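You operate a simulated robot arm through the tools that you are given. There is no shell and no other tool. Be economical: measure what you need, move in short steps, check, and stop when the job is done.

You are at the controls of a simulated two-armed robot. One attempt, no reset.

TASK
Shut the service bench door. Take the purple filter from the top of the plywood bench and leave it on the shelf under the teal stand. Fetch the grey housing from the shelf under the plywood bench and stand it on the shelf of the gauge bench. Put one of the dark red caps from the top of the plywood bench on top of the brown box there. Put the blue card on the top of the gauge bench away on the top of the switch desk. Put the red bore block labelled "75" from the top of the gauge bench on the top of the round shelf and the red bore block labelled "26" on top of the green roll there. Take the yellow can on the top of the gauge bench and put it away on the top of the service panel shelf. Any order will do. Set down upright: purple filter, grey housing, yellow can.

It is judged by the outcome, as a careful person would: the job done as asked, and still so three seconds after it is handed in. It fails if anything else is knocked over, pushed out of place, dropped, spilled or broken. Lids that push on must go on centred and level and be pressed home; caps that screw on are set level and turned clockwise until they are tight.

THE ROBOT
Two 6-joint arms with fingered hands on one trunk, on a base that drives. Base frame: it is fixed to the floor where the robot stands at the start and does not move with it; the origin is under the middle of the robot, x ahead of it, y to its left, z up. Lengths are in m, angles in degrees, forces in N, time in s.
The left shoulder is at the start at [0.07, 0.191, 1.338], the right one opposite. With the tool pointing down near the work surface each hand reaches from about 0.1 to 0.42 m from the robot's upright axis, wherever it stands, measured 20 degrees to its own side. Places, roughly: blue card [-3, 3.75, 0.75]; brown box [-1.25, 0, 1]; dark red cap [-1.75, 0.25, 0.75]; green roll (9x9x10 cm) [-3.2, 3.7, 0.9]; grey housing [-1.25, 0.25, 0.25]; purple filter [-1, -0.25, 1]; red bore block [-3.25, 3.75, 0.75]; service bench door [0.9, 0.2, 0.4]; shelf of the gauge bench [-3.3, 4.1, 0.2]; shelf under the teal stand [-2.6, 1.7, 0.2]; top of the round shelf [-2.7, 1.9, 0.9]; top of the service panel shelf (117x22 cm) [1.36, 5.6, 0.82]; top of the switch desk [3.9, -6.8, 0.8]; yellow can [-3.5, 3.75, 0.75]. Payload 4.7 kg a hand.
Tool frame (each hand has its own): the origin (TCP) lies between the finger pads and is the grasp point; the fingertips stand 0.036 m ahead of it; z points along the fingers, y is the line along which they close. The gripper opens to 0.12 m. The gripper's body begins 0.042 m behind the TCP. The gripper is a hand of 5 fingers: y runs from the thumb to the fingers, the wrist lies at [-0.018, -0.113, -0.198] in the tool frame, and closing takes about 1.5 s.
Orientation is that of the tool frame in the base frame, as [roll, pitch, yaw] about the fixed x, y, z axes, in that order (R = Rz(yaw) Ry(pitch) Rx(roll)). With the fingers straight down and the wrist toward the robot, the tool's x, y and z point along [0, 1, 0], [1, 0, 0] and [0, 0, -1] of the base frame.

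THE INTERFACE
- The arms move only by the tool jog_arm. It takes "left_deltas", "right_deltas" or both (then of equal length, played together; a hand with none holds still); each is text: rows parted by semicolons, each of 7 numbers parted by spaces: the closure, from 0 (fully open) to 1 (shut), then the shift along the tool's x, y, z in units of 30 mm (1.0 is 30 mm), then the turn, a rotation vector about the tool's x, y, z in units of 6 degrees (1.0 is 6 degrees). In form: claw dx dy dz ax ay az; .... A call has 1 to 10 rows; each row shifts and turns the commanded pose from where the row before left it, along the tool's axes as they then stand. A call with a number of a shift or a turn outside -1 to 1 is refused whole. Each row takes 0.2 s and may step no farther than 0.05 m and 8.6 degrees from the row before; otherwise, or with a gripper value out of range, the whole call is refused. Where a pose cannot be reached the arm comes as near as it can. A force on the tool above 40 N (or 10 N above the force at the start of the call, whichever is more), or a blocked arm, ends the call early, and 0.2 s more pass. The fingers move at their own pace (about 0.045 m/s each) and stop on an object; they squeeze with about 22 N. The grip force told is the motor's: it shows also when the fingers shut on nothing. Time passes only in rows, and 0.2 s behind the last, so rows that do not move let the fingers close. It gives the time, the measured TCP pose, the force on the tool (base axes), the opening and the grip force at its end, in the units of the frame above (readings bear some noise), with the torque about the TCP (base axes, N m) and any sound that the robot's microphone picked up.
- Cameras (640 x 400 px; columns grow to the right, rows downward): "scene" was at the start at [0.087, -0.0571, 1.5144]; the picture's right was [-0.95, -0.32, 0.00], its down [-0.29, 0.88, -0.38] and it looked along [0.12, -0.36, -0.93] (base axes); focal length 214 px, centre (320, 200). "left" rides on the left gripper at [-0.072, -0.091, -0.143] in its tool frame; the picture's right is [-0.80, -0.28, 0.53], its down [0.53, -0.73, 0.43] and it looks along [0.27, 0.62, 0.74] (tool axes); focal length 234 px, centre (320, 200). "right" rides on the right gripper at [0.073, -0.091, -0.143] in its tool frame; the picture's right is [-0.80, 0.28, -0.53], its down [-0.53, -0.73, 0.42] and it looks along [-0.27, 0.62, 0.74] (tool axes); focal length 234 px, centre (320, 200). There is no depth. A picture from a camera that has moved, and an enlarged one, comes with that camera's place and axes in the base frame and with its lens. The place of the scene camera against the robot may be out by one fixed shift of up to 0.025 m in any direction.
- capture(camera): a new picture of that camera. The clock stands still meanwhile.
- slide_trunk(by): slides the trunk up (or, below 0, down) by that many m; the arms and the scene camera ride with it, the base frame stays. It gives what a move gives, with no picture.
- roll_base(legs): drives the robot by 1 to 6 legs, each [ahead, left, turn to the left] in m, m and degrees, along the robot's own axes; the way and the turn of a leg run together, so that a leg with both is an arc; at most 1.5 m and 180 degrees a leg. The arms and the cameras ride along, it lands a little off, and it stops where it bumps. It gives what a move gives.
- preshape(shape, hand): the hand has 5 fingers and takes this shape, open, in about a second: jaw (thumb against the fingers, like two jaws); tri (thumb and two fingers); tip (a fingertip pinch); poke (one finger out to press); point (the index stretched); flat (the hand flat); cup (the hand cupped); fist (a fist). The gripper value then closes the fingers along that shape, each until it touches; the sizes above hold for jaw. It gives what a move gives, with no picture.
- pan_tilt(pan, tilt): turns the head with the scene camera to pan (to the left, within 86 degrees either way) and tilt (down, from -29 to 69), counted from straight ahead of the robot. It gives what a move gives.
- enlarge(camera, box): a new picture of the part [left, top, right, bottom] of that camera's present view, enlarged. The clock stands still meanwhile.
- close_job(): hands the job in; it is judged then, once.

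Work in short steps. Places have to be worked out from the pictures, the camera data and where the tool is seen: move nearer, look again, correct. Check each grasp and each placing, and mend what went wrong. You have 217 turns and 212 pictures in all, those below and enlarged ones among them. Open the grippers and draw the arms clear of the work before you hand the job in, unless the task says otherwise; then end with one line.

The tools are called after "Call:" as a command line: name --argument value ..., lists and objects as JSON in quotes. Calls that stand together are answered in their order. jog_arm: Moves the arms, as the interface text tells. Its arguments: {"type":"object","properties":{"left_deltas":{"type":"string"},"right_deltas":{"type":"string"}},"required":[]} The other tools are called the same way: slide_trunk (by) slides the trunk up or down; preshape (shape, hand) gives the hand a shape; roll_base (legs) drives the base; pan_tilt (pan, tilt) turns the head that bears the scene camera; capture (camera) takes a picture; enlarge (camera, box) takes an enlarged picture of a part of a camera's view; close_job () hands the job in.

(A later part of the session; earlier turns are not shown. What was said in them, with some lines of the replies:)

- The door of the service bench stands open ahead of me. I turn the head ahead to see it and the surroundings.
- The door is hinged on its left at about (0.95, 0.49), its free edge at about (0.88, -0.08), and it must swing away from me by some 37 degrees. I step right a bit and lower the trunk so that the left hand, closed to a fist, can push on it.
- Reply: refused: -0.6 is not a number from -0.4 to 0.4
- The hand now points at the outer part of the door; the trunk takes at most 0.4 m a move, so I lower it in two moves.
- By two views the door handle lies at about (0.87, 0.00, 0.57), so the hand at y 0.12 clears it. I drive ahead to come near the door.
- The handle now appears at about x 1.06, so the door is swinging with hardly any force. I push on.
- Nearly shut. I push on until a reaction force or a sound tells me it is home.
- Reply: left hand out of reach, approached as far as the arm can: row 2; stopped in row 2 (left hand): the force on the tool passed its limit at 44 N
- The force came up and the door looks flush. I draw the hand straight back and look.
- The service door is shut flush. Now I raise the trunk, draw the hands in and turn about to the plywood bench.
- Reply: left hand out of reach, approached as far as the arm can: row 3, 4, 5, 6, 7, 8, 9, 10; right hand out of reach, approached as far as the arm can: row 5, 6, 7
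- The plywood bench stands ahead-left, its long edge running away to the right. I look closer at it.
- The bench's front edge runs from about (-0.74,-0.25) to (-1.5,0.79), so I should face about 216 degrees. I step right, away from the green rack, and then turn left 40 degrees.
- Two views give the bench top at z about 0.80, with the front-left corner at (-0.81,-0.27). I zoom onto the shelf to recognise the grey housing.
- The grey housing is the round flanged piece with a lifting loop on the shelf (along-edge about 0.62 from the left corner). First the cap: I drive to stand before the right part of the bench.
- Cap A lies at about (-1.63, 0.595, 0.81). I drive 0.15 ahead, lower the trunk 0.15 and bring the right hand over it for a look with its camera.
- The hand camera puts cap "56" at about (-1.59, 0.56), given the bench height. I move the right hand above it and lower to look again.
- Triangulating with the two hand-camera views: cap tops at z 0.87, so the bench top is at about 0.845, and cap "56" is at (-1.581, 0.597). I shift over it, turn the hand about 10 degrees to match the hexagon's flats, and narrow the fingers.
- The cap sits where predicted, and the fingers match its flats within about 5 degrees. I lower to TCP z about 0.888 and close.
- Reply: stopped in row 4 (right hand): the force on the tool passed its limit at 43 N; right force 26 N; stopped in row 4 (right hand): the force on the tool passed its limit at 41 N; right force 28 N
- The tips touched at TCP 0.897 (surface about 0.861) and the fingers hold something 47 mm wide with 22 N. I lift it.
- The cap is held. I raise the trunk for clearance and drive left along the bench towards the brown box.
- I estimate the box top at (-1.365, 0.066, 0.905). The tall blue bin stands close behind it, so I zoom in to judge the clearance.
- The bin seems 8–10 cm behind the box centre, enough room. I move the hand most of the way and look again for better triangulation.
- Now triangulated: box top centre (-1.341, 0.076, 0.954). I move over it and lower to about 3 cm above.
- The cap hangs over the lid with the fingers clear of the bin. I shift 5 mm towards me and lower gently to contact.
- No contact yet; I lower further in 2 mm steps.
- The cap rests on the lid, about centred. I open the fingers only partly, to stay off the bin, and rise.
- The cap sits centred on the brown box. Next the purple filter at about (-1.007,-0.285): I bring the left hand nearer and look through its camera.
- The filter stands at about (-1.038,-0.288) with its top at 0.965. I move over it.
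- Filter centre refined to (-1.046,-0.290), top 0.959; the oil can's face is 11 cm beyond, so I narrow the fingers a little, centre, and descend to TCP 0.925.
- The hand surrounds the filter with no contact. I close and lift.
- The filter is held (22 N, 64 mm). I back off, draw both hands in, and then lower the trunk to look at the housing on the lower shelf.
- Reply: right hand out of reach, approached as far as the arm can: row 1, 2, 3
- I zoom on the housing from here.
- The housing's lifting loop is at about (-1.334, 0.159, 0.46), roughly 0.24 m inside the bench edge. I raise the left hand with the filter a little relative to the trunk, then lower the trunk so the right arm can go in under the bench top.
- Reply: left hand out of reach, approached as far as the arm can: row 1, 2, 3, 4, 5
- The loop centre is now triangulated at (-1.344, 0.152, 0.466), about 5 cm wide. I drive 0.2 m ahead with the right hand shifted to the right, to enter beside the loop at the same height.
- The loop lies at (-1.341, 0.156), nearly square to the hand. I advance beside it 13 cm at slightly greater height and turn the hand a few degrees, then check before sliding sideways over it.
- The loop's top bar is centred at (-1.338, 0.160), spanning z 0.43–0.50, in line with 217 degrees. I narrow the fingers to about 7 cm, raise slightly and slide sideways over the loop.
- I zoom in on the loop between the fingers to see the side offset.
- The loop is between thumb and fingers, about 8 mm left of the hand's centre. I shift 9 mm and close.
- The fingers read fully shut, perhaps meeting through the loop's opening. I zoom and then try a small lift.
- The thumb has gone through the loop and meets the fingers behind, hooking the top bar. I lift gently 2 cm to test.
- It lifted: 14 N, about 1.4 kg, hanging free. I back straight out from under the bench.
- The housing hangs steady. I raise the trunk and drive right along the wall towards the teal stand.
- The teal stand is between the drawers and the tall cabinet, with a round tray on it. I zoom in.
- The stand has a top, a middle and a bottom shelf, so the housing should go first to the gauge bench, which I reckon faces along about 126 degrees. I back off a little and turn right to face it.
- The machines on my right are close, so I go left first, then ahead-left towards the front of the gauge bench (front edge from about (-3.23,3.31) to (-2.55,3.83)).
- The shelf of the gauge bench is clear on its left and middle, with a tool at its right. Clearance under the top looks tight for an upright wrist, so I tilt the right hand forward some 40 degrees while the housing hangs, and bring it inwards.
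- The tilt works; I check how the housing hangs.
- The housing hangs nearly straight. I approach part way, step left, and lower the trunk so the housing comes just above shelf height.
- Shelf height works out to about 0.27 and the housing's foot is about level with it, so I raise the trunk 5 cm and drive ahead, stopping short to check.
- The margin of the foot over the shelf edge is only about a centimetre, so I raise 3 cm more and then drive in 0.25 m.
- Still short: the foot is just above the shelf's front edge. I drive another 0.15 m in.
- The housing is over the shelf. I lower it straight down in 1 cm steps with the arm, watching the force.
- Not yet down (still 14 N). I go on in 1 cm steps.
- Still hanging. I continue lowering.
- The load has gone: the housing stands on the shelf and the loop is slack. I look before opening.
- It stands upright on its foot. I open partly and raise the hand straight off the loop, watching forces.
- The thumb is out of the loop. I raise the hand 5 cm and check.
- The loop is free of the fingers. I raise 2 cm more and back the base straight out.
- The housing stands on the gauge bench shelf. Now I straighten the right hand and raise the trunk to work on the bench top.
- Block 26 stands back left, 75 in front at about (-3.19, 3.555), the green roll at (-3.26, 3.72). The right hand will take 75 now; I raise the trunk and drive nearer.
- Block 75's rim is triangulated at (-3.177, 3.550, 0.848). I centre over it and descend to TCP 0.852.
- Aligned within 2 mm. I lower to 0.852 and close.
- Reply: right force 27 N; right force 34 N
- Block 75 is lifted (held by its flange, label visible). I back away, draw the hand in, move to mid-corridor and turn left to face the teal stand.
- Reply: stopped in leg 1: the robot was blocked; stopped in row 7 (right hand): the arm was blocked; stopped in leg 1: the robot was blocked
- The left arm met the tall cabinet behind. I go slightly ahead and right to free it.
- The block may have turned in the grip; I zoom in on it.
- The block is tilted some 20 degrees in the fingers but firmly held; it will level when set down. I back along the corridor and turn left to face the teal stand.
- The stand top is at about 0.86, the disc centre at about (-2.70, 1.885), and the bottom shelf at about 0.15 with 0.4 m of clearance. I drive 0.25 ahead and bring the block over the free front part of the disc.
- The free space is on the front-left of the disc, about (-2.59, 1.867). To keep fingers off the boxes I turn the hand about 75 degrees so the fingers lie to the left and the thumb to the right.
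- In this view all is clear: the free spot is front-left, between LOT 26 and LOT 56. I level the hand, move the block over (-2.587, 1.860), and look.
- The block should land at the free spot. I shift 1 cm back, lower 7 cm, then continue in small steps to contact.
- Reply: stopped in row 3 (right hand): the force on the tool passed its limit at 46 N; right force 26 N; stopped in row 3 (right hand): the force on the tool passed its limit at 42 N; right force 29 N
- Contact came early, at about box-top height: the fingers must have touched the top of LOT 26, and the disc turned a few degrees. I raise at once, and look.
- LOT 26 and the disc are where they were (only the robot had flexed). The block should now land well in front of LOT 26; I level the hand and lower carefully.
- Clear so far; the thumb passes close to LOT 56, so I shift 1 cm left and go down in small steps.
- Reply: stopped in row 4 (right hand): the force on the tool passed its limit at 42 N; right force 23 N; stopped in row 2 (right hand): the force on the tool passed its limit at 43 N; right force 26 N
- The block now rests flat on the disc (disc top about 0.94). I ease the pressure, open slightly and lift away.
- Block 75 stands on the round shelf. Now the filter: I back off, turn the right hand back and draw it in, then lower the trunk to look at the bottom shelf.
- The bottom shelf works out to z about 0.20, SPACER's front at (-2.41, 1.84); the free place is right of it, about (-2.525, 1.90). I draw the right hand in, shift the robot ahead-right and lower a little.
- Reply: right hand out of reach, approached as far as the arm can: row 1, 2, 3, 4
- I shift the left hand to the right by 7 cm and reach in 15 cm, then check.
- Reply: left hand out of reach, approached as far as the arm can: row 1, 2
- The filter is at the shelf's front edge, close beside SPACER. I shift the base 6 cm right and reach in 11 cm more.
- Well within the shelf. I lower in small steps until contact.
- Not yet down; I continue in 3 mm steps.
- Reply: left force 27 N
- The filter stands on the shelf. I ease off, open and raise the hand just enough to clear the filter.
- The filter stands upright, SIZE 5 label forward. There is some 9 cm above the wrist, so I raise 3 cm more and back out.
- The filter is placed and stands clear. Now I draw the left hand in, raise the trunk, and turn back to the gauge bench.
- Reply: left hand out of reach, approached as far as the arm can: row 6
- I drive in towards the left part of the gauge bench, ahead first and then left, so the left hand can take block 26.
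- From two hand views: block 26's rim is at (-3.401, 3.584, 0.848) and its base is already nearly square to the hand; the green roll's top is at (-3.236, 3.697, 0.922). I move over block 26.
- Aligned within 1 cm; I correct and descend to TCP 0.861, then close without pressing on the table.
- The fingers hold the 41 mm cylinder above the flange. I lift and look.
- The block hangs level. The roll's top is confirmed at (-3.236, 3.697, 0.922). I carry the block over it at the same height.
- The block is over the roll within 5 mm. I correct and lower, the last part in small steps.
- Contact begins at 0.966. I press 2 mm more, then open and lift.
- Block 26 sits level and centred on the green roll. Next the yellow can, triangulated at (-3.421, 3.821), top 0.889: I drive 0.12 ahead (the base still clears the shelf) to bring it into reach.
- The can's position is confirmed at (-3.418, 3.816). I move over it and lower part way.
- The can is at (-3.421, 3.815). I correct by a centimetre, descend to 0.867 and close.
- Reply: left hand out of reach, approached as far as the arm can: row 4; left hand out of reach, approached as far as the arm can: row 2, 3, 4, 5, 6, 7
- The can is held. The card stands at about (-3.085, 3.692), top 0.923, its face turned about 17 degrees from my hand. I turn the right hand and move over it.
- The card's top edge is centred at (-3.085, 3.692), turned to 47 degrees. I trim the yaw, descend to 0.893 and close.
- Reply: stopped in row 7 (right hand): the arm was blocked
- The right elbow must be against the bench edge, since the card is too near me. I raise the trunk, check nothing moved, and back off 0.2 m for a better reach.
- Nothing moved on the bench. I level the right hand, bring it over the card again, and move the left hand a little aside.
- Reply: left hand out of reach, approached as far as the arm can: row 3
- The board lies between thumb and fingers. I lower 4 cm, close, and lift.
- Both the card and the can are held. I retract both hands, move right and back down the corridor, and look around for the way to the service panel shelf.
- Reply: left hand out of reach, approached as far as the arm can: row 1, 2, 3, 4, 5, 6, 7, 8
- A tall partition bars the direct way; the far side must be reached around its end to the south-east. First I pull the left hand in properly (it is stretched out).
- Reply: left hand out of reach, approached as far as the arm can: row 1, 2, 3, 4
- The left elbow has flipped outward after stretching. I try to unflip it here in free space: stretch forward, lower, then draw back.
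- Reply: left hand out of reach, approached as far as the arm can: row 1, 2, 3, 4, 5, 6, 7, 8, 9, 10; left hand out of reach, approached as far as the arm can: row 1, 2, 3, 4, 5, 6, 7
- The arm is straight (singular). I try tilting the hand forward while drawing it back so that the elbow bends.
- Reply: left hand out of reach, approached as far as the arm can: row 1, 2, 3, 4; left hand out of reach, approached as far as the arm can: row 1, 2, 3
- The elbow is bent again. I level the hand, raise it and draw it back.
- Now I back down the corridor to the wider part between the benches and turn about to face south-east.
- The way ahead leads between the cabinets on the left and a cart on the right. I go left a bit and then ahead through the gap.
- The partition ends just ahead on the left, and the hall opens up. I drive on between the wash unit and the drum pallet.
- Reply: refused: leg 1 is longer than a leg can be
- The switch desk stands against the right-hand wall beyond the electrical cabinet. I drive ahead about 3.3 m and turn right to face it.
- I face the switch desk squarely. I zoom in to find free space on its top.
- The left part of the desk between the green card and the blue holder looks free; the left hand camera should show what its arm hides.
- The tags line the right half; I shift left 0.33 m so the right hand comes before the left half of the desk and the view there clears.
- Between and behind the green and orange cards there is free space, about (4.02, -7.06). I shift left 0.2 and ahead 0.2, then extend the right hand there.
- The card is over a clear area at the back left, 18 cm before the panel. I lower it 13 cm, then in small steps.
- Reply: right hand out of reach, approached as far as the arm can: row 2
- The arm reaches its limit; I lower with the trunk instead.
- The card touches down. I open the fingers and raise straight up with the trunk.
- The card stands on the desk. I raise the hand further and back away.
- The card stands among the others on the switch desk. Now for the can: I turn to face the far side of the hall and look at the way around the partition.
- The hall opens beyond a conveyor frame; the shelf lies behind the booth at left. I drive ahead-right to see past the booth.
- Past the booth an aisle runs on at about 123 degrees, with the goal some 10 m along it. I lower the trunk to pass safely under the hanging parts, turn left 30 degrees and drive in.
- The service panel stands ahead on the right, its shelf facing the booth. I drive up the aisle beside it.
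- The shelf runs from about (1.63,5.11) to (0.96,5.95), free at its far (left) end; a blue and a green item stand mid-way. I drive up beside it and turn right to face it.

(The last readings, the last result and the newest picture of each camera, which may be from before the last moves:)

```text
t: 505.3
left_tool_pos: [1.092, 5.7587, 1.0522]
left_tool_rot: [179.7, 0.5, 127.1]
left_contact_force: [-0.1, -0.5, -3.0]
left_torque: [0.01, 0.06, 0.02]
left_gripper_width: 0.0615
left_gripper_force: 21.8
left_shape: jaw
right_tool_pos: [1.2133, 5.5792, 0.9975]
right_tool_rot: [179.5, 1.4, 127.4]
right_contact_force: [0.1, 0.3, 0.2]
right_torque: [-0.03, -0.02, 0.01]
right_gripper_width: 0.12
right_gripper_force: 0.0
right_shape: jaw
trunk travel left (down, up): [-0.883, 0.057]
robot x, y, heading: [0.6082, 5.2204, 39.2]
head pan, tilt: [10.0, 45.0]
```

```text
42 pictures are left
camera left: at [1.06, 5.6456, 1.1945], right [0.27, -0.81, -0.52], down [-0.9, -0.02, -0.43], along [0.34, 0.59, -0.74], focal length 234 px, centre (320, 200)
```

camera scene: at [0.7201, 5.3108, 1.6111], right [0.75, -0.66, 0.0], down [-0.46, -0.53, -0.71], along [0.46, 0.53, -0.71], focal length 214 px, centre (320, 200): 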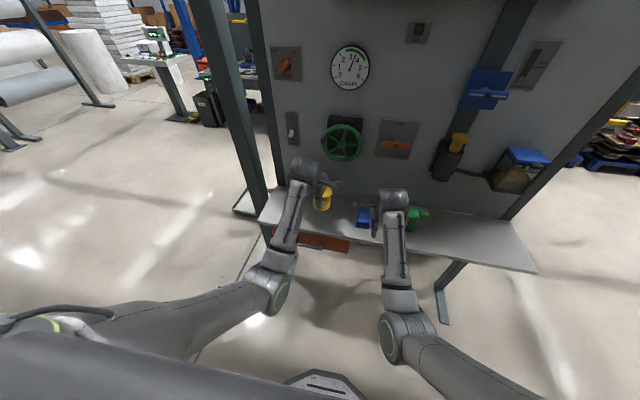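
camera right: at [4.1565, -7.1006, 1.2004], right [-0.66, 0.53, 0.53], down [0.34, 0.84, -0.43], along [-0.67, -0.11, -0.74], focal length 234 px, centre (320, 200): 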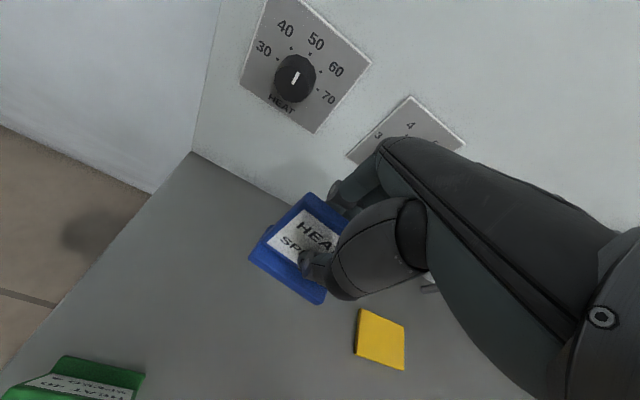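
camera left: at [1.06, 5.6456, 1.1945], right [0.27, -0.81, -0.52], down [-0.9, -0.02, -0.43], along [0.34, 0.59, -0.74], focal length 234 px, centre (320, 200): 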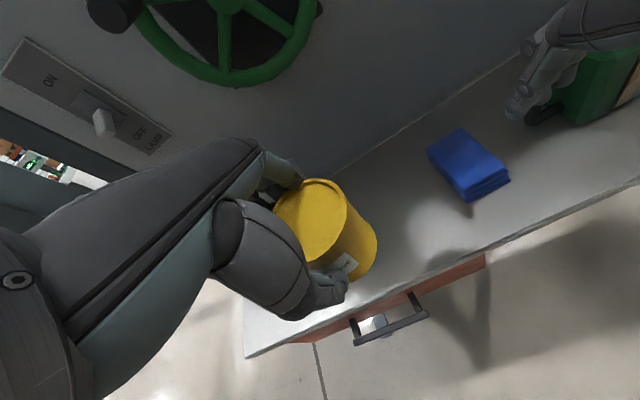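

The can hangs at the shelf's front edge; the green handwheel is close above, so I place the can further left. I first raise and withdraw the right hand, shift the left hand 10 cm left, lower a bit and reach in.

Call:
jog_arm --left_deltas "1 0.85 0 0 0 0 0; 1 0.85 0 0 0 0 0; 1 0.85 0 0 0 0 0; 1 0.85 0 0 0 0 0; 1 0 0.5 0.5 0 0 0; 1 0 0.8 0.5 0 0 0; 1 0 0.8 0.3 0 0 0; 1 0 0.8 0 0 0 0; 1 0 0 0 0 0 0" --right_deltas "0 0 -0.3 -0.7 0 0 0; 0 0 -0.5 -0.7 0 0 0; 0 0 -0.5 -0.5 0 0 0; 0 0 0 0 0 0 0; 0 0 0 0 0 0 0; 0 0 0 0 0 0 0; 0 0 0 0 0 0 0; 0 0 0 0 0 0 0; 0 0 0 0 0 0 0"

Call:
capture --camera "left"

Call:
enlarge --camera "scene" --box '[220, 110, 460, 270]'

```text
t: 507.5
left_tool_pos: [1.0977, 5.8911, 1.0111]
left_tool_rot: [179.7, 0.4, 127.3]
left_contact_force: [1.0, -1.0, -3.2]
left_torque: [-0.02, 0.05, 0.01]
left_gripper_width: 0.0612
left_gripper_force: 22.2
left_shape: jaw
right_tool_pos: [1.2096, 5.5386, 1.0544]
right_tool_rot: [178.1, 4.5, 125.8]
right_contact_force: [0.1, -0.6, 0.5]
right_torque: [0.03, 0.03, -0.02]
right_gripper_width: 0.1198
right_gripper_force: 0.1
right_shape: jaw
trunk travel left (down, up): [-0.883, 0.057]
robot x, y, heading: [0.6047, 5.2215, 39.3]
head pan, tilt: [10.0, 45.0]
stopped in row 9 (right hand): the arm was blocked; the commanded pose is now the measured one
```

```text
41 pictures are left
camera left: at [1.0677, 5.7792, 1.154], right [0.27, -0.81, -0.52], down [-0.9, -0.02, -0.43], along [0.34, 0.58, -0.74], focal length 234 px, centre (320, 200)
```

left: 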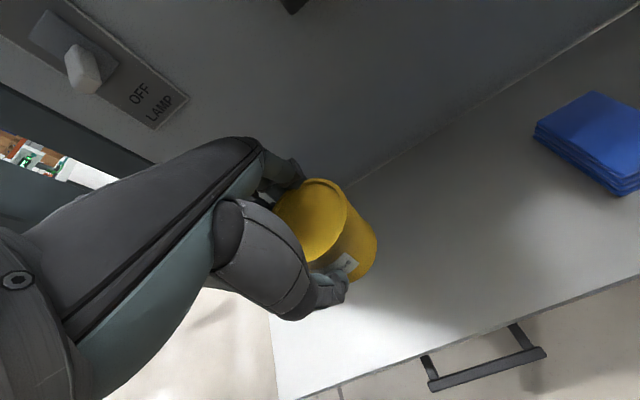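

```text
2.50 times, centred on (340, 190) of scene
camera zoom: at [0.7198, 5.311, 1.6111], right [0.75, -0.66, 0.0], down [-0.46, -0.53, -0.71], along [0.46, 0.53, -0.71], focal length 536 px, centre (270, 225)
```

zoom: 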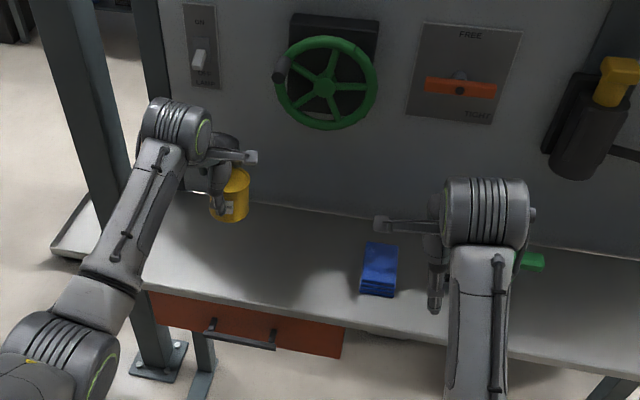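

The can is over the clear left part of the shelf. I lower 8 cm, then in small steps to contact.

Call:
jog_arm --left_deltas "1 0 0 0.7 0 0 0; 1 0 0 0.7 0 0 0; 1 0 0 0.7 0 0 0; 1 0 0 0.4 0 0 0; 1 0 0 0 0 0 0"

Call:
enlarge --camera "scene" --box '[250, 130, 390, 250]'

```text
t: 508.7
left_tool_pos: [1.0995, 5.8922, 0.9369]
left_tool_rot: [179.6, 0.5, 127.2]
left_contact_force: [-0.5, -0.8, -3.0]
left_torque: [-0.01, 0.05, -0.01]
left_gripper_width: 0.0614
left_gripper_force: 22.1
left_shape: jaw
right_tool_pos: [1.2103, 5.5379, 1.0561]
right_tool_rot: [178.3, 4.5, 125.8]
right_contact_force: [0.5, -0.1, 0.4]
right_torque: [0.0, 0.04, 0.0]
right_gripper_width: 0.1197
right_gripper_force: 0.0
right_shape: jaw
trunk travel left (down, up): [-0.883, 0.057]
robot x, y, heading: [0.6135, 5.2184, 39.0]
head pan, tilt: [10.0, 45.0]
```

```text
3.33 times, centred on (320, 190) of scene
camera zoom: at [0.72, 5.3109, 1.6111], right [0.75, -0.66, 0.0], down [-0.46, -0.53, -0.71], along [0.46, 0.53, -0.71], focal length 715 px, centre (320, 233)
```

zoom: 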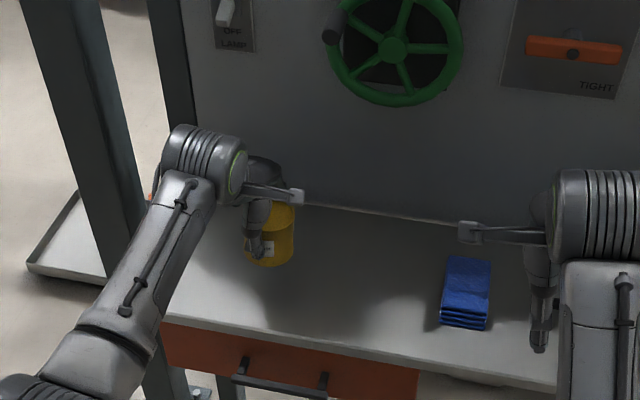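

Call:
jog_arm --left_deltas "1 0 0 0.3 0 0 0; 1 0 0 0.25 0 0 0; 1 0 0 0 0 0 0"

Call:
jog_arm --left_deltas "1 0 0 0.2 0 0 0; 1 0 0 0.2 0 0 0; 1 0 0 0 0 0 0"

Call:
jog_arm --left_deltas "1 0 0 0.15 0 0 0; 1 0 0 0.15 0 0 0; 1 0 0 0 0 0 0"

```text
t: 509.5
left_tool_pos: [1.101, 5.8928, 0.9207]
left_tool_rot: [179.6, 0.4, 127.2]
left_contact_force: [0.2, -0.2, -2.7]
left_torque: [-0.02, 0.05, 0.01]
left_gripper_width: 0.0618
left_gripper_force: 22.2
left_shape: jaw
right_tool_pos: [1.2095, 5.5371, 1.0552]
right_tool_rot: [178.3, 4.6, 125.7]
right_contact_force: [-0.2, 0.5, 0.1]
right_torque: [-0.03, 0.02, 0.02]
right_gripper_width: 0.12
right_gripper_force: 0.0
right_shape: jaw
trunk travel left (down, up): [-0.883, 0.057]
robot x, y, heading: [0.6075, 5.2212, 38.7]
head pan, tilt: [10.0, 45.0]
```

```text
t: 510.3
left_tool_pos: [1.0998, 5.8925, 0.9083]
left_tool_rot: [179.7, 0.5, 127.3]
left_contact_force: [-0.4, -0.5, -2.6]
left_torque: [-0.02, 0.06, 0.0]
left_gripper_width: 0.0614
left_gripper_force: 21.7
left_shape: jaw
right_tool_pos: [1.2079, 5.5374, 1.0537]
right_tool_rot: [178.3, 4.6, 125.8]
right_contact_force: [-0.3, -0.3, -0.1]
right_torque: [-0.02, -0.03, 0.0]
right_gripper_width: 0.1199
right_gripper_force: 0.1
right_shape: jaw
trunk travel left (down, up): [-0.883, 0.057]
robot x, y, heading: [0.6089, 5.2224, 39.0]
head pan, tilt: [10.0, 45.0]
```

```text
t: 511.1
left_tool_pos: [1.1004, 5.8938, 0.8996]
left_tool_rot: [179.6, 0.5, 127.2]
left_contact_force: [0.1, -0.7, -3.1]
left_torque: [-0.01, 0.03, 0.01]
left_gripper_width: 0.0614
left_gripper_force: 21.9
left_shape: jaw
right_tool_pos: [1.2092, 5.5367, 1.0551]
right_tool_rot: [178.2, 4.5, 125.8]
right_contact_force: [-0.9, 0.0, -0.1]
right_torque: [0.02, -0.02, -0.01]
right_gripper_width: 0.1197
right_gripper_force: 0.1
right_shape: jaw
trunk travel left (down, up): [-0.883, 0.057]
robot x, y, heading: [0.6105, 5.2228, 39.0]
head pan, tilt: [10.0, 45.0]
```

Call:
jog_arm --left_deltas "1 0 0 0.15 0 0 0; 1 0 0 0.15 0 0 0; 1 0 0 0 0 0 0"

Call:
jog_arm --left_deltas "1 0 0 0.12 0 0 0; 1 0 0 0.12 0 0 0; 1 0 0 0 0 0 0"

Call:
enlarge --camera "scene" --box '[250, 130, 390, 250]'

```text
t: 511.9
left_tool_pos: [1.1012, 5.8926, 0.8888]
left_tool_rot: [179.6, 0.5, 127.1]
left_contact_force: [-0.2, 0.1, -3.6]
left_torque: [-0.02, 0.05, -0.02]
left_gripper_width: 0.0614
left_gripper_force: 22.2
left_shape: jaw
right_tool_pos: [1.2096, 5.5382, 1.0551]
right_tool_rot: [178.3, 4.5, 125.8]
right_contact_force: [-0.3, -0.7, -0.1]
right_torque: [-0.02, 0.05, -0.03]
right_gripper_width: 0.12
right_gripper_force: 0.1
right_shape: jaw
trunk travel left (down, up): [-0.883, 0.057]
robot x, y, heading: [0.6091, 5.2184, 39.1]
head pan, tilt: [10.0, 45.0]
```

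```text
t: 512.7
left_tool_pos: [1.0998, 5.8915, 0.8842]
left_tool_rot: [179.6, 0.5, 127.3]
left_contact_force: [-0.5, 0.0, -2.3]
left_torque: [-0.07, 0.02, 0.0]
left_gripper_width: 0.0616
left_gripper_force: 21.9
left_shape: jaw
right_tool_pos: [1.2101, 5.5382, 1.055]
right_tool_rot: [178.4, 4.5, 125.8]
right_contact_force: [0.5, -0.6, -0.4]
right_torque: [-0.04, 0.02, 0.03]
right_gripper_width: 0.1198
right_gripper_force: 0.0
right_shape: jaw
trunk travel left (down, up): [-0.883, 0.057]
robot x, y, heading: [0.6087, 5.2216, 39.2]
head pan, tilt: [10.0, 45.0]
```

```text
3.33 times, centred on (320, 190) of scene
camera zoom: at [0.7199, 5.3109, 1.6111], right [0.75, -0.66, 0.0], down [-0.46, -0.53, -0.71], along [0.46, 0.53, -0.71], focal length 715 px, centre (320, 233)
```

zoom: 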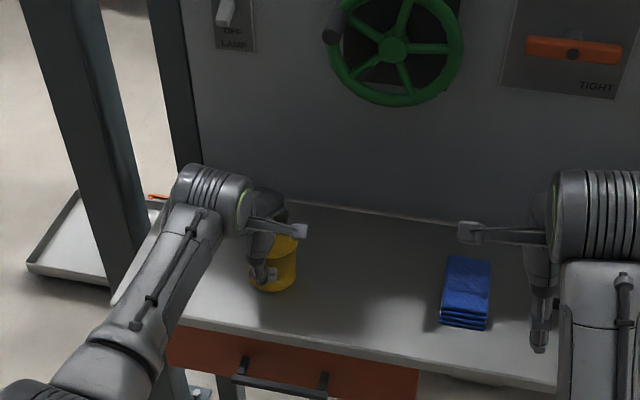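

Call:
jog_arm --left_deltas "1 0 0 0.1 0 0 0; 1 0 0 0.1 0 0 0; 1 0 0 0 0 0 0"

Call:
jog_arm --left_deltas "1 0 0 0.1 0 0 0; 1 0 0 0 0 0 0"

```text
t: 513.5
left_tool_pos: [1.1015, 5.8915, 0.8808]
left_tool_rot: [179.3, 0.5, 127.1]
left_contact_force: [-1.1, 1.4, 14.4]
left_torque: [0.16, -0.23, 0.06]
left_gripper_width: 0.062
left_gripper_force: 22.1
left_shape: jaw
right_tool_pos: [1.2084, 5.5361, 1.0557]
right_tool_rot: [178.2, 4.5, 125.8]
right_contact_force: [-0.7, -0.2, 0.3]
right_torque: [0.02, -0.02, 0.0]
right_gripper_width: 0.1196
right_gripper_force: 0.0
right_shape: jaw
trunk travel left (down, up): [-0.883, 0.057]
robot x, y, heading: [0.6099, 5.2204, 39.0]
head pan, tilt: [10.0, 45.0]
```

```text
t: 514.1
left_tool_pos: [1.1003, 5.8912, 0.8797]
left_tool_rot: [179.2, 0.5, 127.2]
left_contact_force: [-1.1, 0.7, 24.2]
left_torque: [0.26, -0.33, 0.03]
left_gripper_width: 0.0629
left_gripper_force: 22.6
left_shape: jaw
right_tool_pos: [1.2068, 5.5346, 1.0574]
right_tool_rot: [178.1, 4.5, 125.7]
right_contact_force: [-0.3, 0.1, -0.9]
right_torque: [-0.03, -0.02, -0.01]
right_gripper_width: 0.1199
right_gripper_force: 0.0
right_shape: jaw
trunk travel left (down, up): [-0.883, 0.057]
robot x, y, heading: [0.6123, 5.2182, 39.0]
head pan, tilt: [10.0, 45.0]
```

The can stands on the shelf. I ease off, open, and rise clear.

Call:
jog_arm --left_deltas "1 0 0 -0.12 0 0 0; 0.25 0 0 0 0 0 0; 0.25 0 0 0 0 0 0; 0.25 0 0 0 0 0 0; 0.25 0 0 0 0 0 0; 0.25 0 0 -0.5 0 0 0; 0.25 0 0 -0.9 0 0 0; 0.25 0 0 -0.9 0 0 0; 0.25 0 0 -0.6 0 0 0"

Call:
enlarge --camera "scene" --box '[250, 130, 390, 250]'

Call:
capture --camera "left"

```text
t: 516.1
left_tool_pos: [1.0999, 5.8907, 0.9664]
left_tool_rot: [179.7, 0.6, 127.2]
left_contact_force: [0.3, -0.3, 0.5]
left_torque: [-0.02, -0.04, 0.01]
left_gripper_width: 0.0895
left_gripper_force: 0.0
left_shape: jaw
right_tool_pos: [1.2091, 5.5369, 1.0555]
right_tool_rot: [178.3, 4.5, 125.7]
right_contact_force: [0.1, -0.9, -1.0]
right_torque: [-0.02, 0.02, 0.02]
right_gripper_width: 0.12
right_gripper_force: 0.1
right_shape: jaw
trunk travel left (down, up): [-0.883, 0.057]
robot x, y, heading: [0.6088, 5.2178, 38.6]
head pan, tilt: [10.0, 45.0]
```

```text
3.33 times, centred on (320, 190) of scene
camera zoom: at [0.7193, 5.3103, 1.6112], right [0.75, -0.66, 0.0], down [-0.46, -0.53, -0.71], along [0.46, 0.53, -0.71], focal length 715 px, centre (320, 233)
```

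zoom: 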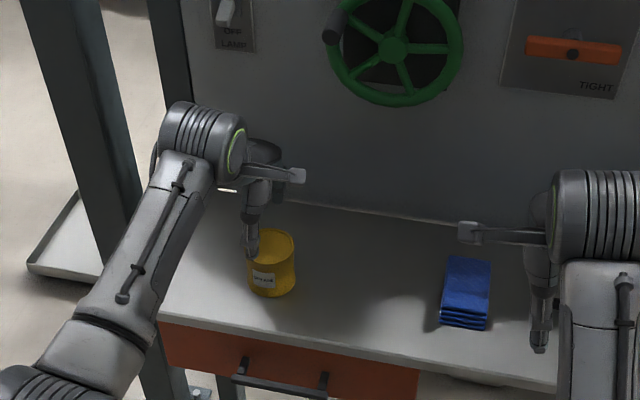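

```text
36 pictures are left
camera left: at [1.0694, 5.7783, 1.1089], right [0.27, -0.81, -0.52], down [-0.9, -0.02, -0.43], along [0.34, 0.59, -0.74], focal length 234 px, centre (320, 200)
```

left: 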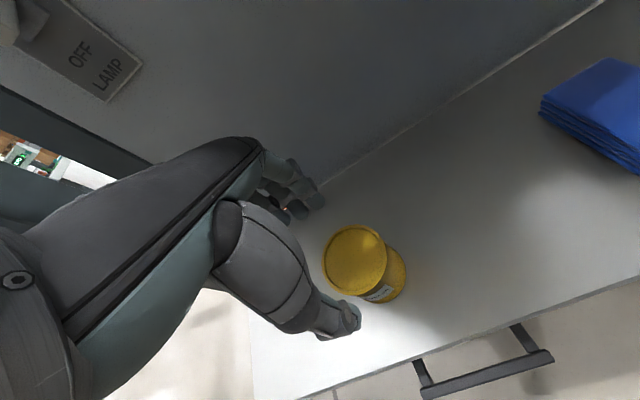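

The can stands upright, well on the shelf. I raise the left hand further and withdraw both arms and the base a little.

Call:
jog_arm --left_deltas "0 0 0 -0.8 0 0 0; 0 0 0 -0.6 0 0 0; 0 0 -1 0 0 0 0; 0 0 -1 0 0 0 0; 0 0 -1 0 0 0 0; 0 0 -0.5 0 0 0 0"

Call:
roll_base --legs '[[-0.12, 0, 0]]'

Call:
capture --camera "scene"

```text
t: 517.5
left_tool_pos: [1.016, 5.8284, 1.0063]
left_tool_rot: [179.5, 0.5, 127.2]
left_contact_force: [-0.1, 0.2, -0.5]
left_torque: [-0.01, -0.01, -0.02]
left_gripper_width: 0.1196
left_gripper_force: 0.1
left_shape: jaw
right_tool_pos: [1.2091, 5.5372, 1.0552]
right_tool_rot: [178.2, 4.5, 125.8]
right_contact_force: [0.1, 0.0, 1.1]
right_torque: [0.0, -0.03, -0.02]
right_gripper_width: 0.1199
right_gripper_force: 0.1
right_shape: jaw
trunk travel left (down, up): [-0.883, 0.057]
robot x, y, heading: [0.6122, 5.2194, 39.1]
head pan, tilt: [10.0, 45.0]
```

```text
t: 518.7
left_tool_pos: [0.926, 5.7584, 1.005]
left_tool_rot: [179.6, 0.5, 127.3]
left_contact_force: [0.1, 0.0, 0.1]
left_torque: [0.0, 0.01, 0.0]
left_gripper_width: 0.1198
left_gripper_force: 0.0
left_shape: jaw
right_tool_pos: [1.1198, 5.4665, 1.0541]
right_tool_rot: [178.3, 4.6, 125.8]
right_contact_force: [0.1, 0.6, -0.2]
right_torque: [0.0, -0.01, 0.01]
right_gripper_width: 0.1198
right_gripper_force: 0.1
right_shape: jaw
trunk travel left (down, up): [-0.883, 0.057]
robot x, y, heading: [0.5154, 5.1455, 39.3]
head pan, tilt: [10.0, 45.0]
```

```text
35 pictures are left
camera scene: at [0.6305, 5.2386, 1.611], right [0.76, -0.65, 0.0], down [-0.46, -0.54, -0.71], along [0.46, 0.53, -0.71], focal length 214 px, centre (320, 200)
```

scene: 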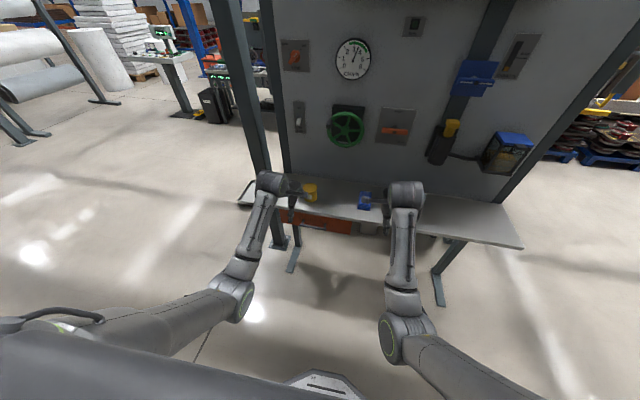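

All items have been placed, both hands are empty and clear of the work. I hand the job in.

Call:
close_job

```text
The job is handed in.
```

Every task item is done and the job is handed in; I checked each placing by camera when I made it, but did not go back to the earlier ones before closing.
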